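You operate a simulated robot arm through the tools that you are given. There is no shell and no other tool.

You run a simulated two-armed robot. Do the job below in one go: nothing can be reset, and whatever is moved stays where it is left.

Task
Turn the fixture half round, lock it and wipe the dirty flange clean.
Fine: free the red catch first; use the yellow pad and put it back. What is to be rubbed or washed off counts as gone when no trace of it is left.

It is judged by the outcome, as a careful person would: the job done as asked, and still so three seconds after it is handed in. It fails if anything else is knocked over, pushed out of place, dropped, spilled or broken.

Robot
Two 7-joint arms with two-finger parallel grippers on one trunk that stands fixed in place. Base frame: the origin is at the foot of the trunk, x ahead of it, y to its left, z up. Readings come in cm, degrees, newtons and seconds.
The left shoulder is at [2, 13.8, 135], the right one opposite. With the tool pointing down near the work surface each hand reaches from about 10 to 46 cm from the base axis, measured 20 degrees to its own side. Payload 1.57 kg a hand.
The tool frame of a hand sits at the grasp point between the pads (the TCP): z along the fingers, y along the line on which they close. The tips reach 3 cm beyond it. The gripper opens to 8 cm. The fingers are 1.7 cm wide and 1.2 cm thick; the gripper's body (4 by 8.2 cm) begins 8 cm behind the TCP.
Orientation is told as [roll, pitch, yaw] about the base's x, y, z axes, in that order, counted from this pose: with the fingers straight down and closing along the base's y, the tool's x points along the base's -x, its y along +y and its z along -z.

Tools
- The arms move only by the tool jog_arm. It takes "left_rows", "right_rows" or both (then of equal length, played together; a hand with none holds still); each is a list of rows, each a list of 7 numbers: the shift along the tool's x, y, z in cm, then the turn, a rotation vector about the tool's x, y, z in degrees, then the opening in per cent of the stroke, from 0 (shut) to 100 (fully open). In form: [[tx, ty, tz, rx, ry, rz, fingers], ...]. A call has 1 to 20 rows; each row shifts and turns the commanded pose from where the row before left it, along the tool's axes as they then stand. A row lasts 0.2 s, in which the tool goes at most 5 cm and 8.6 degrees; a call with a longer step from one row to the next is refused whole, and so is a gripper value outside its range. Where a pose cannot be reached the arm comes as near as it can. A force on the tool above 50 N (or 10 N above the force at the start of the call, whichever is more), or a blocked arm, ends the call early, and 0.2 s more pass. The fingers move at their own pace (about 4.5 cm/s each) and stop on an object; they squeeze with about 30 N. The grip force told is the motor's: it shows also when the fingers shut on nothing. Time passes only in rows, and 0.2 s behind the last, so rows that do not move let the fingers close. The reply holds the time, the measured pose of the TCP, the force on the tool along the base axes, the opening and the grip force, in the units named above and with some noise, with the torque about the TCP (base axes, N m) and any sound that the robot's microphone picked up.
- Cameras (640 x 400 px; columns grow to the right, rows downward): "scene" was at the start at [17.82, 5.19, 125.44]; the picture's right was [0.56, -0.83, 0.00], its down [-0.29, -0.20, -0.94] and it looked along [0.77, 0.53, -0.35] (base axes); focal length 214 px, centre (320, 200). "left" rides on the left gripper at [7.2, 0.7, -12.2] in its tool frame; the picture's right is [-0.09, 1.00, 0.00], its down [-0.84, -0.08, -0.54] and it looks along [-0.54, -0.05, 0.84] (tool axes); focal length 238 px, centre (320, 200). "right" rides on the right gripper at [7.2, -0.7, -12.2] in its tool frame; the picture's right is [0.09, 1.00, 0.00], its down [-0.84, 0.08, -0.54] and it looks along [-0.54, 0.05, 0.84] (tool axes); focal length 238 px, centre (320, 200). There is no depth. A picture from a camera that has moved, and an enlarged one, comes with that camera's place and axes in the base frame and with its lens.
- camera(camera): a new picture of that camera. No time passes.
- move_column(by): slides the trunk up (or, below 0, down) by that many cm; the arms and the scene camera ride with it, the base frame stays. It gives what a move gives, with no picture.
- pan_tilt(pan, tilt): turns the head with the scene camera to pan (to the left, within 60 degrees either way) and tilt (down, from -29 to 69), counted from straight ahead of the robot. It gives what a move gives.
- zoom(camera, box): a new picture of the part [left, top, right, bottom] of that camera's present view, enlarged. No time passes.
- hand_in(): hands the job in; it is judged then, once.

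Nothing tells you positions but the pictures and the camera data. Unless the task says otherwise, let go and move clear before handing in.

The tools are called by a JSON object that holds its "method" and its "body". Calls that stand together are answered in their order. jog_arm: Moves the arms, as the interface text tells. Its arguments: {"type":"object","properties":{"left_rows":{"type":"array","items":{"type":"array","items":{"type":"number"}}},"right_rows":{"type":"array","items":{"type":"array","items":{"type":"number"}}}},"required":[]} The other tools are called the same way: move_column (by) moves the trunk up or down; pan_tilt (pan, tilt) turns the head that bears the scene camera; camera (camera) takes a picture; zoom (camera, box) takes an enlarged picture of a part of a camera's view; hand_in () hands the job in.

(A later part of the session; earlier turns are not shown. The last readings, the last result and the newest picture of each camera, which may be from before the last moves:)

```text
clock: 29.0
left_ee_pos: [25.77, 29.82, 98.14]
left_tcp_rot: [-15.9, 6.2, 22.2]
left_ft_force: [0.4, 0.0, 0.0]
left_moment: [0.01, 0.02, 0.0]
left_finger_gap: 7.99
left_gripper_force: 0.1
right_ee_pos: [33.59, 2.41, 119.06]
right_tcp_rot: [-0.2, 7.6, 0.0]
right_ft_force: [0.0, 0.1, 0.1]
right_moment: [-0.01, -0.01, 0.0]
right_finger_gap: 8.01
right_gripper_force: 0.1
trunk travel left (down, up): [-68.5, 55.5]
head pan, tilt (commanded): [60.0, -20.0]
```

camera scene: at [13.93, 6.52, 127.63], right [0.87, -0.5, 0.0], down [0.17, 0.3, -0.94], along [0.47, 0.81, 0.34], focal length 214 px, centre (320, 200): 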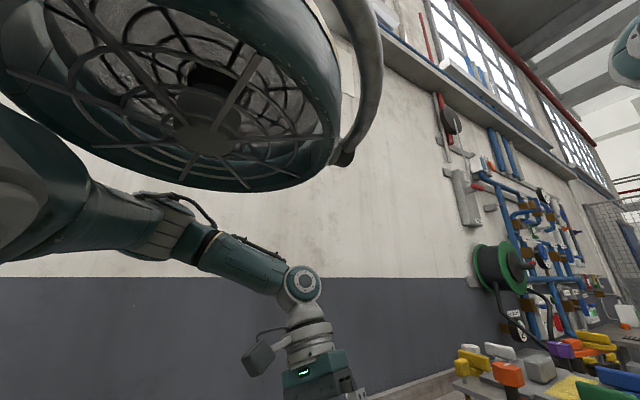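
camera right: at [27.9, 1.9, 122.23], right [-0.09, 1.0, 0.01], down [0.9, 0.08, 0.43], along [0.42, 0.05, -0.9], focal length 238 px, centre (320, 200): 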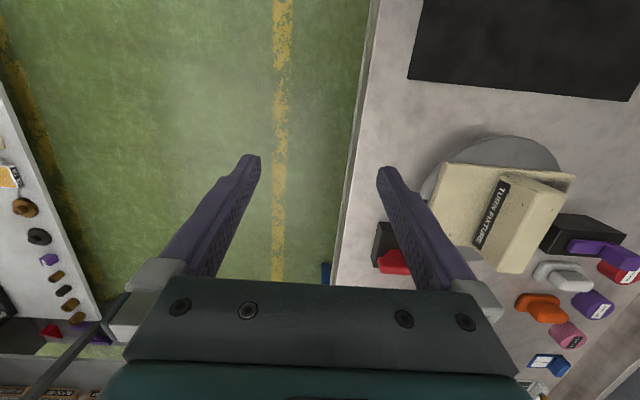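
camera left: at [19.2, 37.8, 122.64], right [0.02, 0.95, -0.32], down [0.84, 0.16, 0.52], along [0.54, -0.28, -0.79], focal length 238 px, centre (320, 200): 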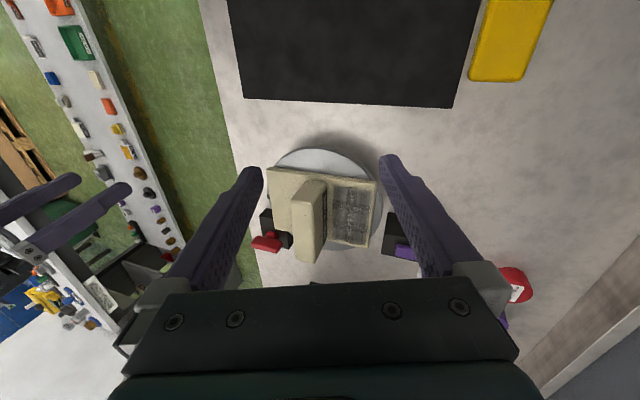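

{"method": "pan_tilt", "body": {"pan": 60, "tilt": 10}}

{"method": "camera", "body": {"camera": "scene"}}

{"method": "jog_arm", "body": {"left_rows": [[0, 0, 0, -1, 0, 1, 100], [0, 0, 0, -1, 0, 1, 100], [0, 0, 0, -1, 0, 1, 100], [0, 0, 0, -1, 0, 1, 100], [0, 0, 0, -1, 0, 1, 100], [0, 0, 0, -1, 0, 1, 100], [0, 0, 0, 0, 0, 1, 100], [0, 0, 0, 0, 0, 1, 100]]}}

{"method": "camera", "body": {"camera": "scene"}}

```text
clock: 29.9
left_ee_pos: [25.95, 29.79, 98.2]
left_tcp_rot: [-15.8, 6.1, 22.3]
left_ft_force: [-0.2, 0.2, -1.1]
left_moment: [0.0, 0.0, 0.01]
left_finger_gap: 8.01
left_gripper_force: 0.0
right_ee_pos: [33.56, 2.43, 119.09]
right_tcp_rot: [-0.3, 7.6, 0.0]
right_ft_force: [-0.2, -0.2, 0.3]
right_moment: [-0.05, 0.01, 0.01]
right_finger_gap: 8.03
right_gripper_force: 0.0
trunk travel left (down, up): [-68.5, 55.5]
head pan, tilt (commanded): [60.0, 10.0]
```

```text
taken
camera scene: at [14.78, 7.99, 123.11], right [0.87, -0.5, 0.0], down [-0.09, -0.15, -0.98], along [0.49, 0.85, -0.17], focal length 214 px, centre (320, 200)
```

scene: 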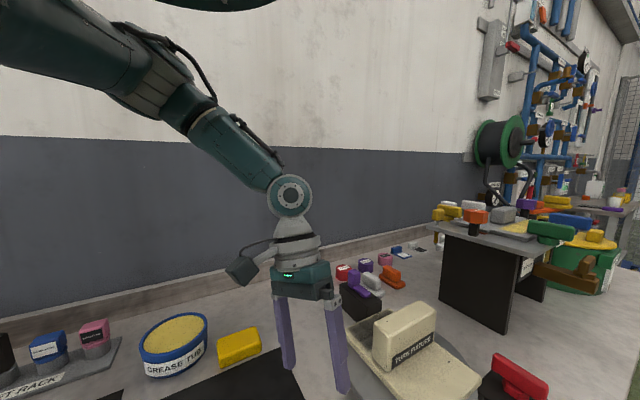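

```text
clock: 30.4
left_ee_pos: [25.56, 30.07, 98.01]
left_tcp_rot: [-15.0, 6.1, 22.3]
left_ft_force: [0.0, 1.1, -0.1]
left_moment: [0.01, 0.01, 0.01]
left_finger_gap: 7.98
left_gripper_force: 0.1
right_ee_pos: [33.69, 2.47, 119.13]
right_tcp_rot: [-0.3, 7.6, -0.1]
right_ft_force: [-0.9, -0.3, 0.0]
right_moment: [0.0, 0.03, -0.02]
right_finger_gap: 8.0
right_gripper_force: 0.0
trunk travel left (down, up): [-68.5, 55.5]
head pan, tilt (commanded): [60.0, 10.0]
stopped in row 2 (left hand): the arm was blocked; the commanded pose is now the measured one
```

```text
taken
camera scene: at [14.78, 7.99, 123.1], right [0.87, -0.5, 0.0], down [-0.09, -0.15, -0.98], along [0.49, 0.85, -0.17], focal length 214 px, centre (320, 200)
```

scene: 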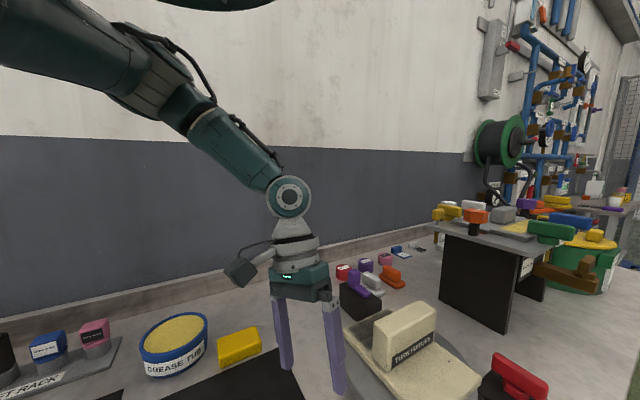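

Working it out, the elbow sits right under that trunk-mounted bowl and can't rise, which is what limits levelling. I'll raise the trunk so the arm hangs lower and more extended, then move forward slowly.

{"method": "move_column", "body": {"by": 10}}

{"method": "jog_arm", "body": {"left_rows": [[-0.845, -0.568, 0.06, 0, 0, 0, 100], [-0.845, -0.568, 0.06, 0, 0, 0, 100], [-0.845, -0.568, 0.06, 0, 0, 0, 100], [-0.845, -0.568, 0.06, 0, 0, 0, 100], [-0.845, -0.568, 0.06, 0, 0, 0, 100], [-0.845, -0.568, 0.06, 0, 0, 0, 100], [-0.845, -0.568, 0.06, 0, 0, 0, 100], [-0.845, -0.568, 0.06, 0, 0, 0, 100]]}}

{"method": "camera", "body": {"camera": "scene"}}

```text
clock: 31.8
left_ee_pos: [25.78, 29.95, 108.06]
left_tcp_rot: [-15.3, 5.8, 22.3]
left_ft_force: [0.2, 0.2, 0.6]
left_moment: [-0.03, -0.03, -0.01]
left_finger_gap: 7.98
left_gripper_force: 0.0
right_ee_pos: [33.51, 2.4, 129.15]
right_tcp_rot: [-0.5, 7.6, 0.0]
right_ft_force: [0.7, -0.6, 0.1]
right_moment: [-0.01, -0.02, 0.01]
right_finger_gap: 7.99
right_gripper_force: 0.1
trunk travel left (down, up): [-78.5, 45.5]
head pan, tilt (commanded): [60.0, 10.0]
```

```text
clock: 33.0
left_ee_pos: [28.72, 31.1, 107.19]
left_tcp_rot: [-18.5, 8.2, 31.0]
left_ft_force: [-0.3, -0.6, -0.7]
left_moment: [-0.02, 0.0, -0.02]
left_finger_gap: 8.01
left_gripper_force: 0.1
right_ee_pos: [33.62, 2.43, 129.05]
right_tcp_rot: [-0.4, 7.6, -0.1]
right_ft_force: [0.5, -0.5, -0.3]
right_moment: [0.02, -0.04, 0.0]
right_finger_gap: 8.0
right_gripper_force: 0.1
trunk travel left (down, up): [-78.5, 45.5]
head pan, tilt (commanded): [60.0, 10.0]
stopped in row 6 (left hand): the arm was blocked; the commanded pose is now the measured one
```

```text
taken
camera scene: at [14.78, 7.99, 133.1], right [0.87, -0.5, 0.0], down [-0.09, -0.15, -0.98], along [0.49, 0.85, -0.17], focal length 214 px, centre (320, 200)
```

scene: 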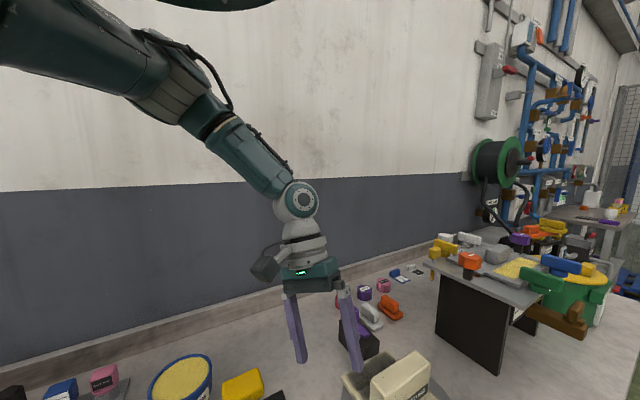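

I need to understand what that bowl is relative to the arm; I'll zoom in on it and the upper arm.

{"method": "pan_tilt", "body": {"pan": 60, "tilt": -29}}

{"method": "camera", "body": {"camera": "scene"}}

{"method": "zoom", "body": {"camera": "scene", "box": [0, 150, 320, 350]}}

{"method": "pan_tilt", "body": {"pan": -60, "tilt": -29}}

{"method": "camera", "body": {"camera": "scene"}}

```text
clock: 34.0
left_ee_pos: [28.9, 30.99, 107.26]
left_tcp_rot: [-18.7, 8.0, 31.0]
left_ft_force: [-0.3, 0.9, 0.4]
left_moment: [0.0, 0.03, 0.01]
left_finger_gap: 7.99
left_gripper_force: 0.0
right_ee_pos: [33.48, 2.45, 129.15]
right_tcp_rot: [-0.4, 7.6, 0.0]
right_ft_force: [-0.3, -0.4, 0.2]
right_moment: [-0.01, -0.02, -0.01]
right_finger_gap: 7.97
right_gripper_force: 0.0
trunk travel left (down, up): [-78.5, 45.5]
head pan, tilt (commanded): [60.0, -28.6]
```

```text
taken
camera scene: at [13.49, 5.75, 138.71], right [0.87, -0.5, 0.0], down [0.24, 0.41, -0.88], along [0.44, 0.76, 0.48], focal length 214 px, centre (320, 200)
```

scene: 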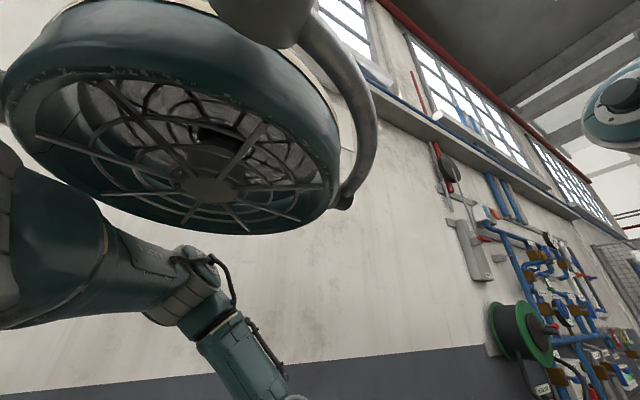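

```text
2.00 times, centred on (160, 250) of scene
camera zoom: at [13.49, 5.75, 138.71], right [0.87, -0.5, 0.0], down [0.24, 0.41, -0.88], along [0.44, 0.76, 0.48], focal length 429 px, centre (640, 100)
```

zoom: 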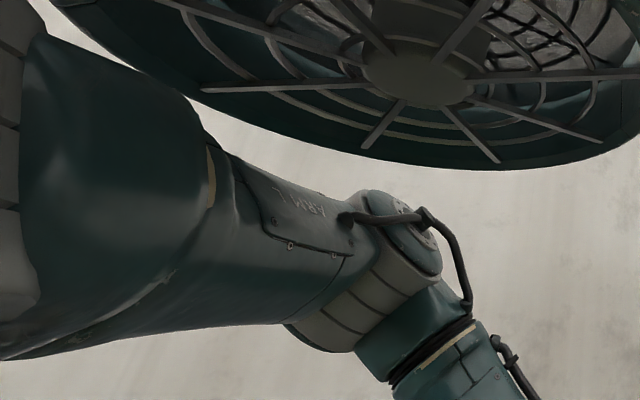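

```text
clock: 36.0
left_ee_pos: [28.94, 31.14, 107.28]
left_tcp_rot: [-18.7, 7.9, 30.9]
left_ft_force: [1.6, -0.1, 0.0]
left_moment: [0.01, -0.01, -0.02]
left_finger_gap: 8.01
left_gripper_force: 0.0
right_ee_pos: [33.58, 2.53, 129.15]
right_tcp_rot: [-0.3, 7.6, -0.1]
right_ft_force: [0.3, -0.1, -0.9]
right_moment: [0.03, 0.0, -0.02]
right_finger_gap: 8.0
right_gripper_force: 0.0
trunk travel left (down, up): [-78.5, 45.5]
head pan, tilt (commanded): [-60.0, -28.6]
```

```text
taken
camera scene: at [13.49, -5.86, 138.71], right [-0.87, -0.5, 0.0], down [0.24, -0.42, -0.88], along [0.44, -0.76, 0.48], focal length 214 px, centre (320, 200)
```

scene: 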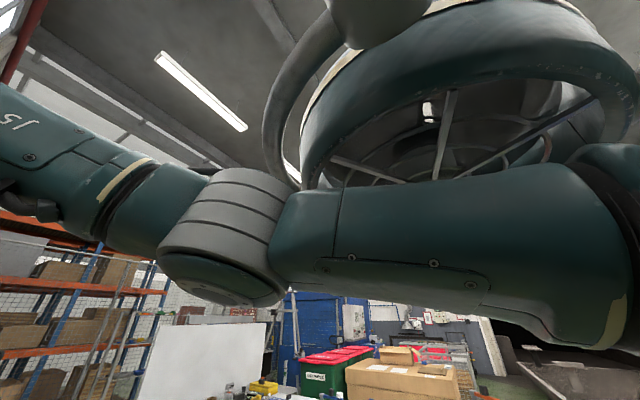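

Now it's clear: the robot has fan housings above both shoulders, and the left upper arm is pressed up under one. The fix is to keep the wrist low relative to the shoulder. I'll bring the hand down and slightly back, then level it.

{"method": "jog_arm", "body": {"left_rows": [[0.144, 0.493, 0.921, 0, 0, 0, 100], [0.144, 0.493, 0.921, 0, 0, 0, 100], [0.144, 0.493, 0.921, 0, 0, 0, 100], [0.144, 0.493, 0.921, 0, 0, 0, 100], [0.144, 0.493, 0.921, 0, 0, 0, 100], [0.144, 0.493, 0.921, 0, 0, 0, 100], [0.144, 0.493, 0.921, 0, 0, 0, 100], [0.144, 0.493, 0.921, 0, 0, 0, 100], [0.144, 0.493, 0.921, 0, 0, 0, 100]]}}

{"method": "jog_arm", "body": {"left_rows": [[0, 0, 0, -1, 0, 1.5, 100], [0, 0, 0, -1, 0, 1.5, 100], [0, 0, 0, -1, 0, 1.5, 100], [0, 0, 0, -1, 0, 1.5, 100], [0, 0, 0, -1, 0, 1.5, 100], [0, 0, 0, -1, 0, 1.5, 100], [0, 0, 0, -1, 0, 1.5, 100], [0, 0, 0, -1, 0, 1.5, 100]]}}

```text
clock: 36.8
left_ee_pos: [25.76, 32.56, 104.12]
left_tcp_rot: [-21.1, 10.4, 38.7]
left_ft_force: [0.5, -0.3, 0.9]
left_moment: [-0.04, -0.01, 0.0]
left_finger_gap: 7.98
left_gripper_force: 0.1
left hand out of reach, approached as far as the arm can: row 3
right_ee_pos: [33.57, 2.48, 129.1]
right_tcp_rot: [-0.3, 7.6, -0.1]
right_ft_force: [0.0, -0.1, -0.9]
right_moment: [-0.01, 0.01, -0.01]
right_finger_gap: 7.99
right_gripper_force: 0.0
trunk travel left (down, up): [-78.5, 45.5]
head pan, tilt (commanded): [-60.0, -28.6]
stopped in row 3 (left hand): the arm was blocked; the commanded pose is now the measured one
```

```text
clock: 38.5
left_ee_pos: [24.31, 32.8, 103.35]
left_tcp_rot: [-15.3, 8.4, 29.7]
left_ft_force: [-0.4, 0.1, 0.6]
left_moment: [0.02, 0.02, 0.02]
left_finger_gap: 8.0
left_gripper_force: 0.1
right_ee_pos: [33.46, 2.41, 129.12]
right_tcp_rot: [-0.3, 7.6, -0.1]
right_ft_force: [-0.2, -1.2, 0.1]
right_moment: [0.05, 0.0, 0.0]
right_finger_gap: 7.97
right_gripper_force: 0.1
trunk travel left (down, up): [-78.5, 45.5]
head pan, tilt (commanded): [-60.0, -28.6]
```

{"method": "jog_arm", "body": {"left_rows": [[0, 0, 0, -1, 0, 1.5, 100], [0, 0, 0, -1, 0, 1.5, 100], [0, 0, 0, -1, 0, 1.5, 100], [0, 0, 0, -1, 0, 1.5, 100], [0, 0, 0, -1, 0, 1.5, 100], [0, 0, 0, -1, 0, 1.5, 100], [0, 0, 0, -1, 0, 1.5, 100], [0, 0, 0, -1, 0, 1.5, 100]]}}

{"method": "pan_tilt", "body": {"pan": 60, "tilt": -10}}

{"method": "camera", "body": {"camera": "scene"}}

```text
clock: 40.4
left_ee_pos: [22.71, 33.53, 102.69]
left_tcp_rot: [-10.1, 7.3, 22.7]
left_ft_force: [0.5, 0.0, -0.6]
left_moment: [-0.04, -0.01, -0.01]
left_finger_gap: 7.99
left_gripper_force: 0.0
right_ee_pos: [33.51, 2.4, 129.02]
right_tcp_rot: [-0.3, 7.6, 0.0]
right_ft_force: [-0.2, 0.0, 0.5]
right_moment: [0.0, -0.02, 0.0]
right_finger_gap: 8.02
right_gripper_force: 0.1
trunk travel left (down, up): [-78.5, 45.5]
head pan, tilt (commanded): [-60.0, -28.6]
stopped in row 8 (left hand): the arm was blocked; the commanded pose is now the measured one
```

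```text
clock: 42.4
left_ee_pos: [22.81, 33.43, 102.75]
left_tcp_rot: [-10.2, 7.2, 22.7]
left_ft_force: [0.1, -0.4, 0.5]
left_moment: [0.0, 0.02, 0.01]
left_finger_gap: 7.99
left_gripper_force: 0.1
right_ee_pos: [33.42, 2.46, 129.17]
right_tcp_rot: [-0.3, 7.5, 0.0]
right_ft_force: [0.0, 0.0, 0.7]
right_moment: [0.01, -0.03, -0.01]
right_finger_gap: 7.99
right_gripper_force: 0.1
trunk travel left (down, up): [-78.5, 45.5]
head pan, tilt (commanded): [60.0, -10.0]
```

```text
taken
camera scene: at [14.35, 7.24, 136.23], right [0.87, -0.5, 0.0], down [0.09, 0.15, -0.98], along [0.49, 0.85, 0.17], focal length 214 px, centre (320, 200)
```

scene: 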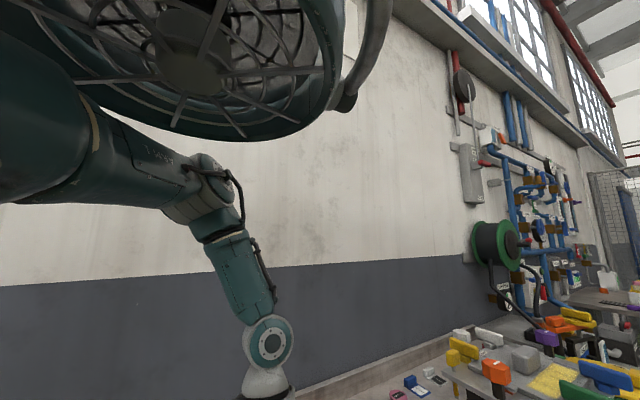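

I'll straighten the arm more: raise the trunk further and bring the hand down over the mat, then check freedom again.

{"method": "move_column", "body": {"by": 9}}

{"method": "jog_arm", "body": {"left_rows": [[-0.2, 0, 1, 0, 0, 0, 100], [-0.2, 0, 1, 0, 0, 0, 100], [-0.2, 0, 1, 0, 0, 0, 100], [-0.2, 0, 1, 0, 0, 0, 100], [-0.2, 0, 1, 0, 0, 0, 100], [-0.2, 0, 1, 0, 0, 0, 100], [-0.2, 0, 1, 0, 0, 0, 100], [-0.2, 0, 1, 0, 0, 0, 100], [-0.2, 0, 1, 0, 0, 0, 100], [-0.2, 0, 1, 0, 0, 0, 100], [-0.2, 0, 1, 0, 0, 0, 100], [-0.2, 0, 1, 0, 0, 0, 100]]}}

{"method": "camera", "body": {"camera": "scene"}}

```text
clock: 43.6
left_ee_pos: [22.89, 33.35, 111.71]
left_tcp_rot: [-10.2, 7.3, 22.6]
left_ft_force: [0.2, 0.4, 0.2]
left_moment: [0.02, 0.0, 0.01]
left_finger_gap: 8.0
left_gripper_force: 0.1
right_ee_pos: [33.52, 2.43, 138.06]
right_tcp_rot: [-0.3, 7.5, 0.1]
right_ft_force: [0.3, -0.6, 0.2]
right_moment: [0.0, -0.02, -0.01]
right_finger_gap: 8.02
right_gripper_force: 0.1
trunk travel left (down, up): [-87.5, 36.5]
head pan, tilt (commanded): [60.0, -10.0]
```

```text
clock: 46.2
left_ee_pos: [22.75, 33.42, 111.7]
left_tcp_rot: [-10.3, 7.2, 22.6]
left_ft_force: [-0.4, -0.3, -0.5]
left_moment: [0.0, 0.0, 0.01]
left_finger_gap: 8.02
left_gripper_force: 0.1
left hand out of reach, approached as far as the arm can: row 1, 2, 3, 4, 5, 6, 7, 8, 9, 10, 11, 12
right_ee_pos: [33.64, 2.49, 138.13]
right_tcp_rot: [-0.3, 7.6, 0.0]
right_ft_force: [0.2, 0.2, 0.7]
right_moment: [-0.02, -0.01, 0.01]
right_finger_gap: 7.99
right_gripper_force: 0.1
trunk travel left (down, up): [-87.5, 36.5]
head pan, tilt (commanded): [60.0, -10.0]
```

```text
taken
camera scene: at [14.35, 7.24, 145.23], right [0.87, -0.5, 0.0], down [0.09, 0.15, -0.98], along [0.49, 0.85, 0.17], focal length 214 px, centre (320, 200)
```

scene: 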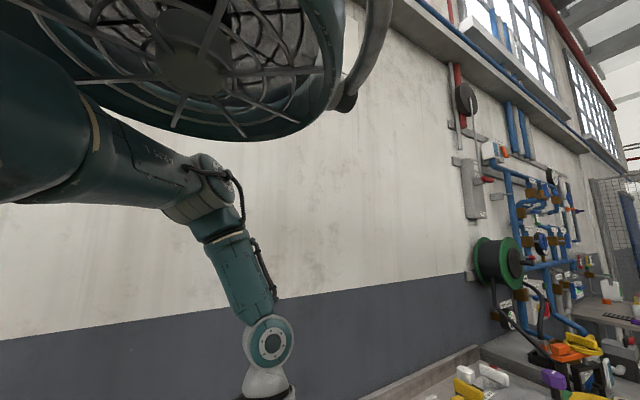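

The solver reports "out of reach" for going down here. I'll probe small moves in different directions to learn which joint is limiting.

{"method": "jog_arm", "body": {"left_rows": [[-1, 0, 0, 0, 0, 0, 100], [-1, 0, 0, 0, 0, 0, 100], [0, 0, 0, 0, 0, 0, 100]]}}

{"method": "jog_arm", "body": {"left_rows": [[0, 0, 0, 0, 0, 4, 100], [0, 0, 0, 0, 0, 4, 100], [0, 0, 0, 0, 0, 0, 100]]}}

{"method": "jog_arm", "body": {"left_rows": [[0, 0, 0, 0, -4, 0, 100], [0, 0, 0, 0, -4, 0, 100], [0, 0, 0, 0, 0, 0, 100]]}}

{"method": "jog_arm", "body": {"left_rows": [[0, 1, 0, 0, 0, 0, 100], [0, 1, 0, 0, 0, 0, 100], [0, 0, 0, 0, 0, 0, 100]]}}

```text
clock: 47.0
left_ee_pos: [22.42, 35.48, 111.71]
left_tcp_rot: [-11.9, 8.8, 28.1]
left_ft_force: [-0.9, -0.8, -0.3]
left_moment: [0.03, 0.0, 0.01]
left_finger_gap: 8.0
left_gripper_force: 0.1
left hand out of reach, approached as far as the arm can: row 1, 2
right_ee_pos: [33.62, 2.55, 138.09]
right_tcp_rot: [-0.2, 7.6, 0.0]
right_ft_force: [-0.1, -0.5, -0.1]
right_moment: [-0.05, -0.02, 0.03]
right_finger_gap: 7.97
right_gripper_force: 0.0
trunk travel left (down, up): [-87.5, 36.5]
head pan, tilt (commanded): [60.0, -10.0]
```

```text
clock: 47.9
left_ee_pos: [22.74, 35.06, 111.63]
left_tcp_rot: [-11.7, 7.0, 17.4]
left_ft_force: [0.1, -0.1, -0.7]
left_moment: [0.03, 0.01, 0.02]
left_finger_gap: 8.01
left_gripper_force: 0.1
right_ee_pos: [33.47, 2.45, 138.17]
right_tcp_rot: [-0.3, 7.7, 0.0]
right_ft_force: [0.6, 0.5, 0.1]
right_moment: [0.0, 0.0, -0.01]
right_finger_gap: 8.02
right_gripper_force: 0.0
trunk travel left (down, up): [-87.5, 36.5]
head pan, tilt (commanded): [60.0, -10.0]
```

```text
clock: 48.9
left_ee_pos: [20.02, 35.1, 110.45]
left_tcp_rot: [-10.4, 2.9, 19.0]
left_ft_force: [0.0, -1.2, -0.3]
left_moment: [-0.01, -0.01, -0.03]
left_finger_gap: 8.02
left_gripper_force: 0.0
right_ee_pos: [33.47, 2.52, 138.05]
right_tcp_rot: [-0.2, 7.6, 0.0]
right_ft_force: [-0.2, 0.5, -0.5]
right_moment: [0.02, 0.02, 0.01]
right_finger_gap: 8.01
right_gripper_force: 0.0
trunk travel left (down, up): [-87.5, 36.5]
head pan, tilt (commanded): [60.0, -10.0]
stopped in row 3 (left hand): the arm was blocked; the commanded pose is now the measured one
```

```text
clock: 49.6
left_ee_pos: [19.84, 36.87, 110.1]
left_tcp_rot: [-10.7, 2.3, 18.9]
left_ft_force: [0.2, 0.1, 0.1]
left_moment: [-0.02, 0.01, 0.03]
left_finger_gap: 8.0
left_gripper_force: 0.1
right_ee_pos: [33.51, 2.49, 138.07]
right_tcp_rot: [-0.3, 7.6, 0.1]
right_ft_force: [0.1, -0.1, 0.2]
right_moment: [0.03, -0.02, 0.01]
right_finger_gap: 7.99
right_gripper_force: 0.0
trunk travel left (down, up): [-87.5, 36.5]
head pan, tilt (commanded): [60.0, -10.0]
```

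My reading now: with the wrist too high it ran into the fan housing; too low, the upper-arm roll hits its limit. I'll try the in-between height: hand up some relative to the shoulder, then forward.

{"method": "jog_arm", "body": {"left_rows": [[0, 0, -1, 0, 0, 0, 100], [0, 0, -1, 0, 0, 0, 100], [0, 0, -1, 0, 0, 0, 100], [0, 0, -1, 0, 0, 0, 100], [0, 0, -1, 0, 0, 0, 100], [0, 0, -1, 0, 0, 0, 100]]}}

{"method": "jog_arm", "body": {"left_rows": [[-1, 0, 0, 0, 0, 0, 100], [-1, 0, 0, 0, 0, 0, 100], [-1, 0, 0, 0, 0, 0, 100], [-1, 0, 0, 0, 0, 0, 100], [0, 0, 0, 0, 0, 0, 100]]}}

{"method": "camera", "body": {"camera": "scene"}}

```text
clock: 51.0
left_ee_pos: [18.97, 36.84, 115.08]
left_tcp_rot: [-13.0, 3.9, 19.9]
left_ft_force: [0.1, 1.4, -0.2]
left_moment: [0.0, 0.0, -0.03]
left_finger_gap: 7.98
left_gripper_force: 0.0
right_ee_pos: [33.46, 2.42, 138.21]
right_tcp_rot: [-0.2, 7.7, 0.1]
right_ft_force: [0.3, -0.6, 0.0]
right_moment: [-0.05, -0.01, -0.03]
right_finger_gap: 8.0
right_gripper_force: 0.1
trunk travel left (down, up): [-87.5, 36.5]
head pan, tilt (commanded): [60.0, -10.0]
```

```text
clock: 52.2
left_ee_pos: [23.39, 39.33, 115.9]
left_tcp_rot: [-10.7, 2.5, 18.9]
left_ft_force: [0.5, -0.4, -0.4]
left_moment: [0.01, 0.01, -0.01]
left_finger_gap: 8.02
left_gripper_force: 0.1
right_ee_pos: [33.52, 2.49, 138.14]
right_tcp_rot: [-0.3, 7.6, 0.0]
right_ft_force: [-0.2, 0.0, -0.7]
right_moment: [0.0, -0.02, 0.01]
right_finger_gap: 8.03
right_gripper_force: 0.1
trunk travel left (down, up): [-87.5, 36.5]
head pan, tilt (commanded): [60.0, -10.0]
```

```text
taken
camera scene: at [14.35, 7.24, 145.23], right [0.87, -0.5, 0.0], down [0.09, 0.15, -0.98], along [0.49, 0.85, 0.17], focal length 214 px, centre (320, 200)
```

scene: 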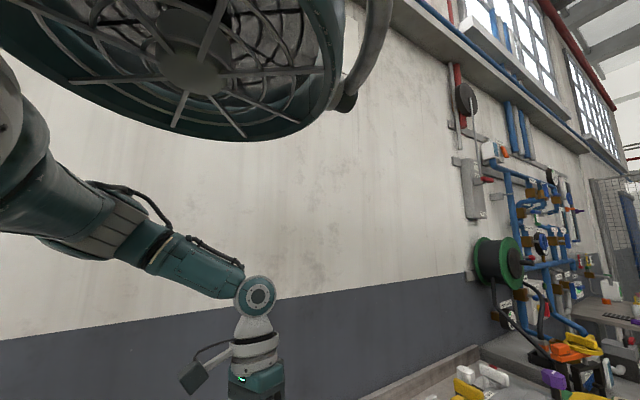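

The elbow has now dropped to a comfortable posture and the hand tracks properly. I'll level the hand.

{"method": "jog_arm", "body": {"left_rows": [[0, 0, 0, -2, 0, 2, 100], [0, 0, 0, -2, 0, 2, 100], [0, 0, 0, -2, 0, 2, 100], [0, 0, 0, -2, 0, 2, 100], [0, 0, 0, -2, 0, 2, 100], [0, 0, 0, 0, 0, 2, 100], [0, 0, 0, 0, 0, 2, 100], [0, 0, 0, 0, 0, 2, 100], [0, 0, 0, 0, 0, 2, 100], [0, 0, 0, 0, 0, 0, 100]]}}

{"method": "camera", "body": {"camera": "scene"}}

```text
clock: 54.5
left_ee_pos: [23.37, 39.23, 115.81]
left_tcp_rot: [-1.3, 1.3, 0.8]
left_ft_force: [-0.5, -0.6, -0.9]
left_moment: [0.0, 0.01, 0.03]
left_finger_gap: 8.01
left_gripper_force: 0.1
right_ee_pos: [33.51, 2.46, 138.1]
right_tcp_rot: [-0.2, 7.5, 0.0]
right_ft_force: [-0.5, 0.6, -0.4]
right_moment: [0.01, 0.0, 0.0]
right_finger_gap: 7.99
right_gripper_force: 0.1
trunk travel left (down, up): [-87.5, 36.5]
head pan, tilt (commanded): [60.0, -10.0]
```

```text
taken
camera scene: at [14.35, 7.24, 145.23], right [0.87, -0.5, 0.0], down [0.09, 0.15, -0.98], along [0.49, 0.85, 0.17], focal length 214 px, centre (320, 200)
```

scene: 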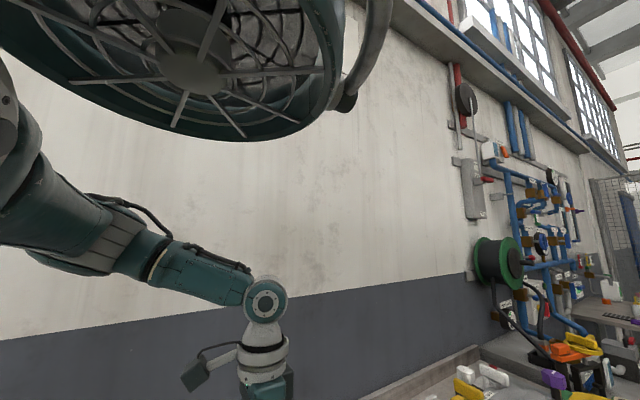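

The hand is level now. I'll carry it forward and right, staying high, toward the red catch.

{"method": "jog_arm", "body": {"left_rows": [[-1.4, -1.7, 0, 0, 0, 0, 100], [-1.4, -1.7, 0, 0, 0, 0, 100], [-1.4, -1.7, 0, 0, 0, 0, 100], [-1.4, -1.7, 0, 0, 0, 0, 100], [-1.4, -1.7, 0, 0, 0, 0, 100], [-1.4, -1.7, 0, 0, 0, 0, 100], [-1.4, -1.7, 0, 0, 0, 0, 100], [-1.4, -1.7, 0, 0, 0, 0, 100], [-1.4, -1.7, 0, 0, 0, 0, 100], [-1.4, -1.7, 0, 0, 0, 0, 100], [-1.4, -1.7, 0, 0, 0, 0, 100], [-1.4, -1.7, 0, 0, 0, 0, 100]]}}

{"method": "camera", "body": {"camera": "scene"}}

```text
clock: 57.0
left_ee_pos: [40.53, 19.14, 115.86]
left_tcp_rot: [-1.2, 1.5, 0.8]
left_ft_force: [0.2, 0.9, -0.4]
left_moment: [0.02, -0.03, 0.01]
left_finger_gap: 7.99
left_gripper_force: 0.0
right_ee_pos: [33.47, 2.41, 138.16]
right_tcp_rot: [-0.3, 7.6, -0.1]
right_ft_force: [-0.3, 0.2, 0.6]
right_moment: [0.01, 0.01, -0.01]
right_finger_gap: 7.98
right_gripper_force: 0.1
trunk travel left (down, up): [-87.5, 36.5]
head pan, tilt (commanded): [60.0, -10.0]
```

```text
taken
camera scene: at [14.35, 7.24, 145.23], right [0.87, -0.5, 0.0], down [0.09, 0.15, -0.98], along [0.49, 0.85, 0.17], focal length 214 px, centre (320, 200)
```

scene: 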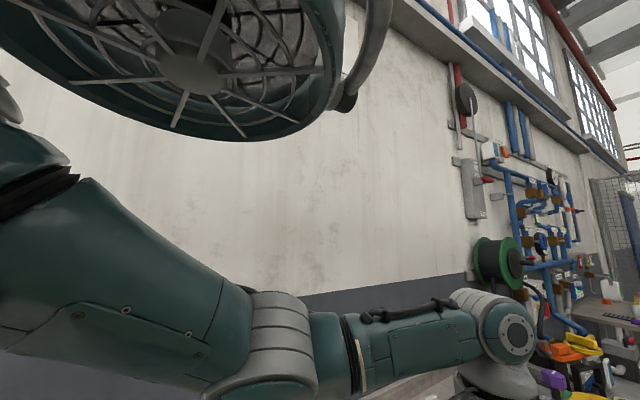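

Now the arm moves well. I take pictures from above with the left wrist camera and from the head.

{"method": "camera", "body": {"camera": "left"}}

{"method": "pan_tilt", "body": {"pan": 25, "tilt": 50}}

{"method": "camera", "body": {"camera": "scene"}}

```text
taken
camera left: at [33.64, 20.0, 128.23], right [0.08, 1.0, -0.02], down [0.85, -0.05, 0.52], along [0.52, -0.06, -0.85], focal length 238 px, centre (320, 200)
```

left: 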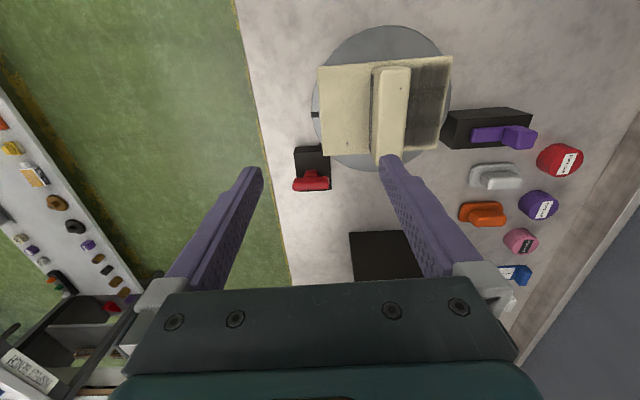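

```text
clock: 58.4
left_ee_pos: [40.58, 19.04, 115.81]
left_tcp_rot: [-1.1, 1.4, 0.9]
left_ft_force: [-0.5, -0.1, -0.2]
left_moment: [0.01, 0.0, 0.0]
left_finger_gap: 8.0
left_gripper_force: 0.1
right_ee_pos: [33.51, 2.43, 138.11]
right_tcp_rot: [-0.4, 7.5, 0.0]
right_ft_force: [-0.1, -0.5, 0.1]
right_moment: [0.05, -0.02, -0.02]
right_finger_gap: 8.03
right_gripper_force: 0.0
trunk travel left (down, up): [-87.5, 36.5]
head pan, tilt (commanded): [25.0, 50.0]
```

```text
taken
camera scene: at [17.12, 3.2, 135.92], right [0.42, -0.91, 0.0], down [-0.69, -0.32, -0.64], along [0.58, 0.27, -0.77], focal length 214 px, centre (320, 200)
```

scene: 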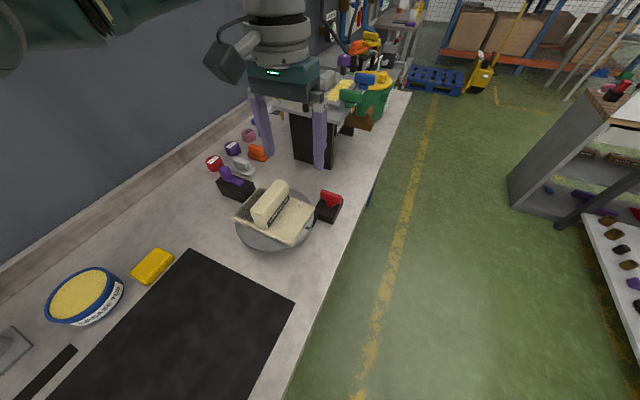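

{"method": "zoom", "body": {"camera": "left", "box": [280, 20, 480, 205]}}

{"method": "zoom", "body": {"camera": "left", "box": [280, 90, 360, 200]}}

{"method": "zoom", "body": {"camera": "left", "box": [430, 95, 560, 165]}}

{"method": "zoom", "body": {"camera": "scene", "box": [205, 155, 355, 255]}}

```text
2.16 times, centred on (380, 112) of left
camera zoom: at [33.62, 20.03, 128.23], right [0.08, 1.0, -0.02], down [0.85, -0.05, 0.52], along [0.52, -0.06, -0.85], focal length 515 px, centre (190, 389)
```

zoom: 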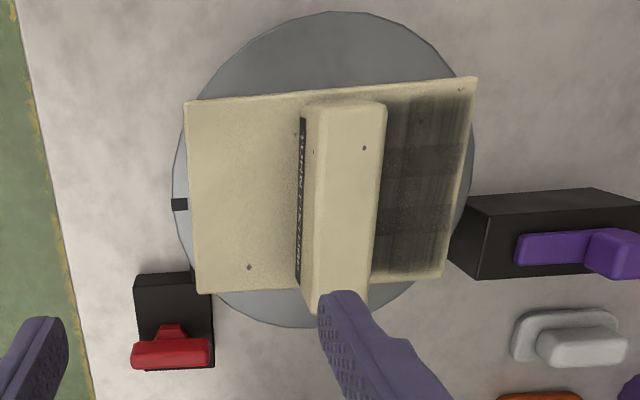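

```text
3.64 times, centred on (320, 145) of left
camera zoom: at [33.62, 20.03, 128.23], right [0.08, 1.0, -0.02], down [0.85, -0.05, 0.52], along [0.52, -0.06, -0.85], focal length 867 px, centre (320, 400)
```

zoom: 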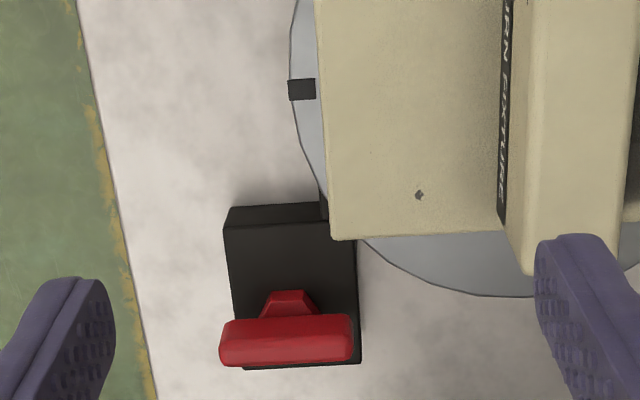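

```text
4.92 times, centred on (495, 130) of left
camera zoom: at [33.62, 20.03, 128.23], right [0.08, 1.0, -0.02], down [0.85, -0.05, 0.52], along [0.52, -0.06, -0.85], focal length 1173 px, centre (-542, 545)
```

zoom: 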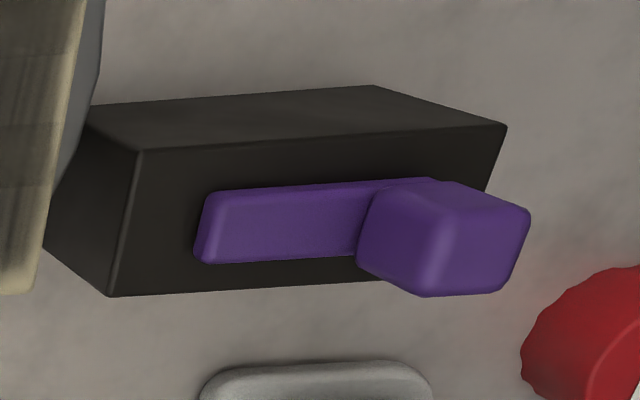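

```text
4.00 times, centred on (280, 205) of scene
camera zoom: at [17.12, 3.2, 135.92], right [0.42, -0.91, 0.0], down [-0.69, -0.32, -0.64], along [0.58, 0.27, -0.77], focal length 858 px, centre (480, 180)
```

zoom: 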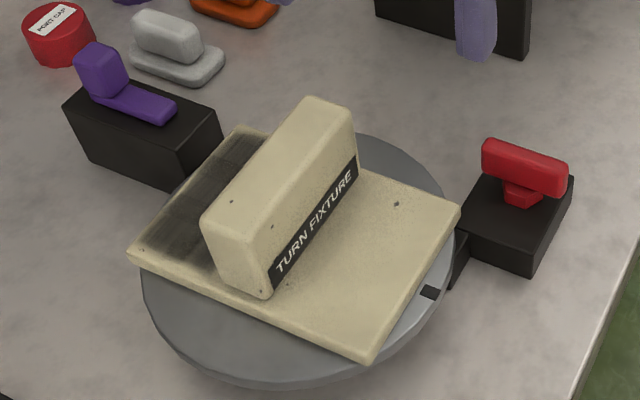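

Measured again: disc centre ≈[41.0, 27.2], red bar spans y 13.2–19.3 at x≈51.6, z≈93.4. The far catch needs a lower shoulder and fingers pitched forward, so I raise the hand, pitch it about −25°, then lower the trunk.

{"method": "jog_arm", "body": {"left_rows": [[0, 0, -2, 0, 0, 0, 100], [0, 0, -2, 0, 0, 0, 100], [0, 0, -2, 0, 0, 0, 100], [0, 0, -2, 0, 0, 0, 100], [0, 0, -2, 0, 0, 0, 100], [0, 0, 0, 0, -4, 0, 100], [0, 0, 0, 0, -4, 0, 100], [0, 0, 0, 0, -4, 0, 100], [0, 0, 0, 0, -4, 0, 100], [0, 0, 0, 0, -4, 0, 100], [0, 0, 0, 0, -4, 0, 100], [0, 0, 0, 0, -2.5, 0, 100], [0, 0, 0, 0, 0, 0, 100]]}}

```text
clock: 61.1
left_ee_pos: [40.64, 19.45, 125.81]
left_tcp_rot: [-1.4, -25.2, 1.5]
left_ft_force: [0.1, 0.3, -0.7]
left_moment: [-0.03, -0.01, -0.01]
left_finger_gap: 8.0
left_gripper_force: 0.0
right_ee_pos: [33.55, 2.46, 138.12]
right_tcp_rot: [-0.4, 7.6, 0.1]
right_ft_force: [0.5, -1.1, 0.4]
right_moment: [0.03, -0.01, 0.0]
right_finger_gap: 7.99
right_gripper_force: 0.0
trunk travel left (down, up): [-87.5, 36.5]
head pan, tilt (commanded): [25.0, 50.0]
```

{"method": "jog_arm", "body": {"left_rows": [[-1.63, -1.1, 0.76, 0, 0, 0, 100], [-1.63, -1.1, 0.76, 0, 0, 0, 100], [-1.63, -1.1, 0.76, 0, 0, 0, 100], [0, 0, 0, 0, 0, 0, 100]]}}

{"method": "move_column", "body": {"by": -23}}

{"method": "camera", "body": {"camera": "left"}}

{"method": "camera", "body": {"camera": "scene"}}

```text
clock: 62.1
left_ee_pos: [46.31, 16.06, 126.09]
left_tcp_rot: [-1.2, -25.2, 1.3]
left_ft_force: [-0.2, -0.7, 0.6]
left_moment: [0.0, 0.01, 0.02]
left_finger_gap: 8.01
left_gripper_force: 0.0
right_ee_pos: [33.54, 2.43, 138.18]
right_tcp_rot: [-0.4, 7.5, 0.0]
right_ft_force: [0.3, -0.6, 0.4]
right_moment: [-0.03, -0.01, 0.0]
right_finger_gap: 7.99
right_gripper_force: 0.0
trunk travel left (down, up): [-87.5, 36.5]
head pan, tilt (commanded): [25.0, 50.0]
```

```text
clock: 64.6
left_ee_pos: [46.32, 15.97, 102.93]
left_tcp_rot: [-1.4, -25.2, 1.5]
left_ft_force: [0.4, 0.2, -0.2]
left_moment: [0.0, 0.02, -0.02]
left_finger_gap: 8.0
left_gripper_force: 0.1
right_ee_pos: [33.59, 2.55, 115.13]
right_tcp_rot: [-0.3, 7.7, 0.0]
right_ft_force: [-0.2, 0.2, 0.0]
right_moment: [0.02, 0.03, 0.03]
right_finger_gap: 7.99
right_gripper_force: 0.0
trunk travel left (down, up): [-64.5, 59.5]
head pan, tilt (commanded): [25.0, 50.0]
```

```text
taken
camera left: at [34.56, 16.93, 110.99], right [0.07, 1.0, 0.02], down [0.53, -0.05, 0.85], along [0.85, -0.05, -0.53], focal length 238 px, centre (320, 200)
```

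left: 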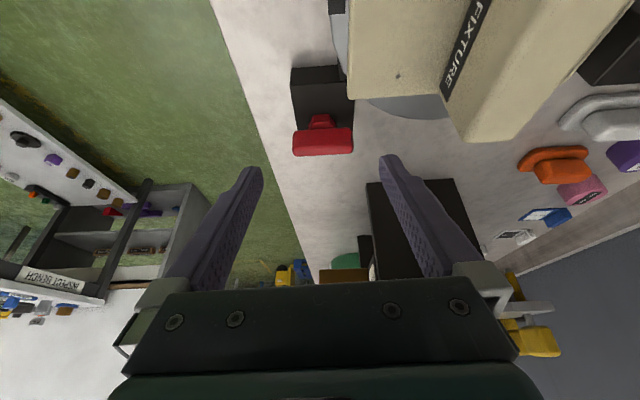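

```text
taken
camera scene: at [17.12, 3.2, 112.92], right [0.42, -0.91, 0.0], down [-0.69, -0.32, -0.64], along [0.58, 0.27, -0.77], focal length 214 px, centre (320, 200)
```

scene: 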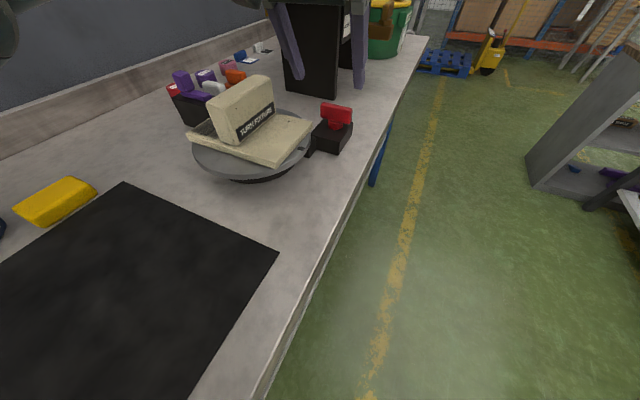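

{"method": "zoom", "body": {"camera": "left", "box": [270, 40, 390, 170]}}

{"method": "zoom", "body": {"camera": "scene", "box": [270, 80, 380, 180]}}

```text
3.08 times, centred on (330, 105) of left
camera zoom: at [34.56, 16.93, 110.99], right [0.07, 1.0, 0.02], down [0.53, -0.05, 0.85], along [0.85, -0.05, -0.53], focal length 733 px, centre (289, 492)
```

zoom: 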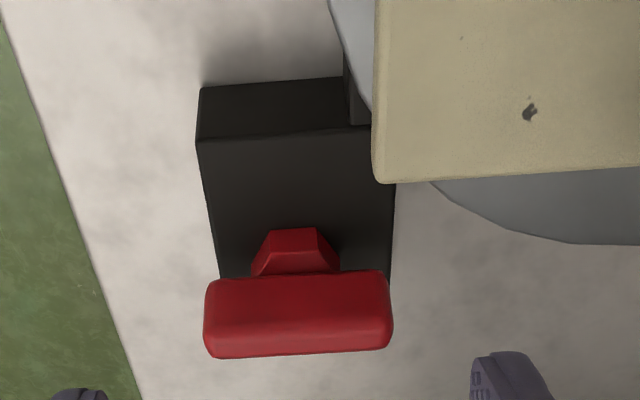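

```text
4.00 times, centred on (325, 130) of scene
camera zoom: at [17.12, 3.2, 112.92], right [0.42, -0.91, 0.0], down [-0.69, -0.32, -0.64], along [0.58, 0.27, -0.77], focal length 858 px, centre (300, 480)
```

zoom: 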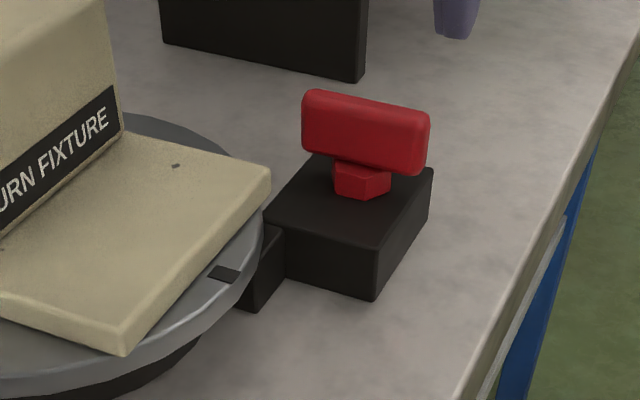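

Bar centre re-measured at ≈[52.2, 16.3, 93.1]. I approach with fingers straddling its ends.

{"method": "jog_arm", "body": {"left_rows": [[-0.3, 0.06, 1.6, 0, 0, 0, 100], [-0.3, 0.06, 1.6, 0, 0, 0, 100], [-0.3, 0.06, 1.6, 0, 0, 0, 100], [-0.3, 0.06, 1.6, 0, 0, 0, 100], [0, 0, 0, 0, 0, 0, 100]]}}

{"method": "camera", "body": {"camera": "left"}}

{"method": "zoom", "body": {"camera": "scene", "box": [250, 40, 410, 170]}}

```text
clock: 65.8
left_ee_pos: [50.02, 16.26, 97.67]
left_tcp_rot: [-1.4, -25.1, 1.5]
left_ft_force: [0.8, -0.5, 0.3]
left_moment: [0.01, 0.0, 0.02]
left_finger_gap: 8.03
left_gripper_force: 0.0
right_ee_pos: [33.48, 2.46, 115.21]
right_tcp_rot: [-0.3, 7.6, 0.1]
right_ft_force: [1.0, 0.0, 0.7]
right_moment: [0.01, 0.0, 0.02]
right_finger_gap: 8.01
right_gripper_force: 0.1
trunk travel left (down, up): [-64.5, 59.5]
head pan, tilt (commanded): [25.0, 50.0]
```

```text
taken
camera left: at [38.34, 17.1, 105.69], right [0.07, 1.0, 0.02], down [0.53, -0.05, 0.85], along [0.85, -0.05, -0.53], focal length 238 px, centre (320, 200)
```

left: 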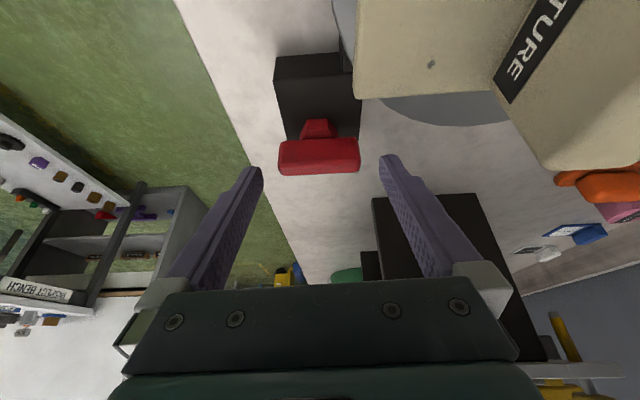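

```text
3.08 times, centred on (330, 105) of scene
camera zoom: at [17.11, 3.19, 112.92], right [0.42, -0.91, 0.0], down [-0.69, -0.32, -0.64], along [0.58, 0.27, -0.77], focal length 660 px, centre (289, 492)
```

zoom: 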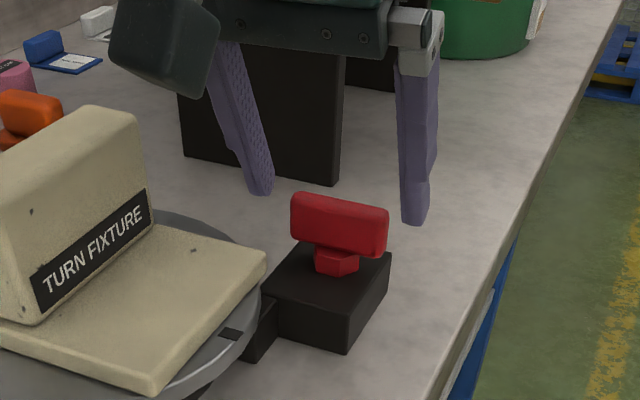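

{"method": "jog_arm", "body": {"left_rows": [[-0.15, 0, 1.0, 0, 0, 0, 100], [-0.15, 0, 1.0, 0, 0, 0, 100], [-0.15, 0, 1.0, 0, 0, 0, 100], [-0.05, 0, 0.8, 0, 0, 0, 100], [0, 0, 0, 0, 0, 0, 100]]}}

{"method": "zoom", "body": {"camera": "scene", "box": [270, 70, 390, 170]}}

{"method": "zoom", "body": {"camera": "left", "box": [230, 40, 430, 200]}}

```text
clock: 67.0
left_ee_pos: [52.12, 16.27, 94.42]
left_tcp_rot: [-1.4, -25.1, 1.5]
left_ft_force: [0.2, 0.0, -0.1]
left_moment: [0.0, 0.01, 0.0]
left_finger_gap: 8.02
left_gripper_force: 0.1
right_ee_pos: [33.41, 2.5, 115.08]
right_tcp_rot: [-0.3, 7.6, 0.0]
right_ft_force: [-0.2, 0.0, 0.0]
right_moment: [0.02, 0.0, -0.03]
right_finger_gap: 8.0
right_gripper_force: 0.1
trunk travel left (down, up): [-64.5, 59.5]
head pan, tilt (commanded): [25.0, 50.0]
```

```text
4.00 times, centred on (330, 120) of scene
camera zoom: at [17.11, 3.19, 112.92], right [0.42, -0.91, 0.0], down [-0.69, -0.32, -0.64], along [0.58, 0.27, -0.77], focal length 858 px, centre (280, 520)
```

zoom: 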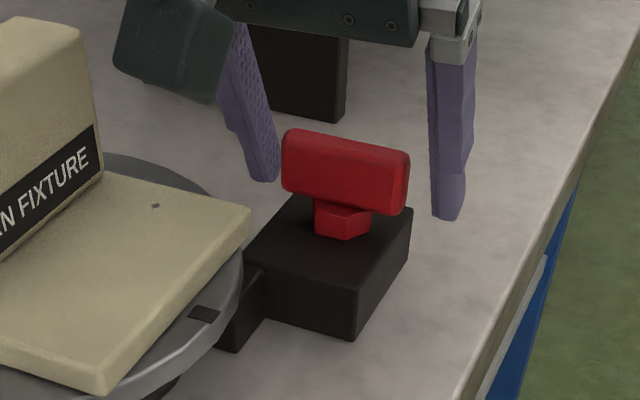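

```text
2.50 times, centred on (330, 120) of left
camera zoom: at [40.43, 17.08, 102.43], right [0.07, 1.0, 0.02], down [0.53, -0.05, 0.85], along [0.85, -0.05, -0.53], focal length 596 px, centre (295, 400)
```

zoom: 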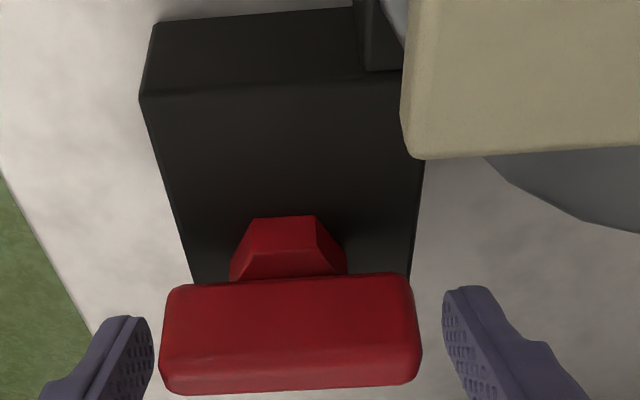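

Both fingers straddle the bar ends. I close the gripper on it.

{"method": "jog_arm", "body": {"left_rows": [[0, 0, 0, 0, 0, 0, 70], [0, 0, 0, 0, 0, 0, 0], [0, 0, 0, 0, 0, 0, 0], [0, 0, 0, 0, 0, 0, 0]]}}

{"method": "zoom", "body": {"camera": "left", "box": [230, 40, 430, 200]}}

```text
clock: 68.0
left_ee_pos: [52.13, 16.29, 94.42]
left_tcp_rot: [-1.5, -25.1, 1.4]
left_ft_force: [0.7, -3.2, -0.2]
left_moment: [0.51, 0.03, 0.07]
left_finger_gap: 6.03
left_gripper_force: 37.9
right_ee_pos: [33.64, 2.44, 115.14]
right_tcp_rot: [-0.3, 7.7, 0.0]
right_ft_force: [0.1, 0.0, -0.5]
right_moment: [0.02, 0.02, -0.03]
right_finger_gap: 8.0
right_gripper_force: 0.0
trunk travel left (down, up): [-64.5, 59.5]
head pan, tilt (commanded): [25.0, 50.0]
```

```text
2.50 times, centred on (330, 120) of left
camera zoom: at [40.42, 17.02, 102.44], right [0.07, 1.0, 0.02], down [0.53, -0.05, 0.85], along [0.85, -0.05, -0.53], focal length 596 px, centre (295, 400)
```

zoom: 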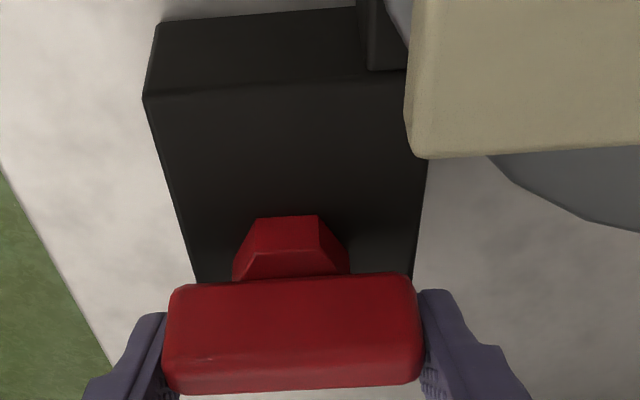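

Gripped (gap 6.0). I test a small twist about the vertical and read the torque.

{"method": "jog_arm", "body": {"left_rows": [[0, 0, 0, -0.85, 0, -1.81, 0], [0, 0, 0, -0.85, 0, -1.81, 0], [0, 0, 0, 0, 0, 0, 0]]}}

{"method": "jog_arm", "body": {"left_rows": [[0, 0, 0, 0.85, 0, 1.81, 0], [0, 0, 0, 0.85, 0, 1.81, 0], [0, 0, 0, 0.85, 0, 1.81, 0], [0, 0, 0, 0.85, 0, 1.81, 0], [0, 0, 0, 0, 0, 0, 0]]}}

```text
clock: 68.8
left_ee_pos: [52.22, 16.23, 94.42]
left_tcp_rot: [-1.3, -25.2, 5.4]
left_ft_force: [-0.4, -4.0, -1.9]
left_moment: [1.13, -1.12, 0.04]
left_finger_gap: 6.02
left_gripper_force: 45.2
right_ee_pos: [33.46, 2.4, 115.18]
right_tcp_rot: [-0.3, 7.7, 0.0]
right_ft_force: [0.8, 0.5, -0.4]
right_moment: [0.0, -0.02, 0.0]
right_finger_gap: 7.99
right_gripper_force: 0.1
trunk travel left (down, up): [-64.5, 59.5]
head pan, tilt (commanded): [25.0, 50.0]
```

```text
clock: 70.0
left_ee_pos: [52.17, 16.25, 94.47]
left_tcp_rot: [-1.5, -25.1, -2.4]
left_ft_force: [0.9, -4.7, -0.3]
left_moment: [0.73, 0.76, 1.31]
left_finger_gap: 6.03
left_gripper_force: 44.6
right_ee_pos: [33.39, 2.31, 115.18]
right_tcp_rot: [-0.3, 7.7, 0.0]
right_ft_force: [0.8, -1.0, 0.5]
right_moment: [0.02, 0.0, 0.02]
right_finger_gap: 8.01
right_gripper_force: 0.1
trunk travel left (down, up): [-64.5, 59.5]
head pan, tilt (commanded): [25.0, 50.0]
```

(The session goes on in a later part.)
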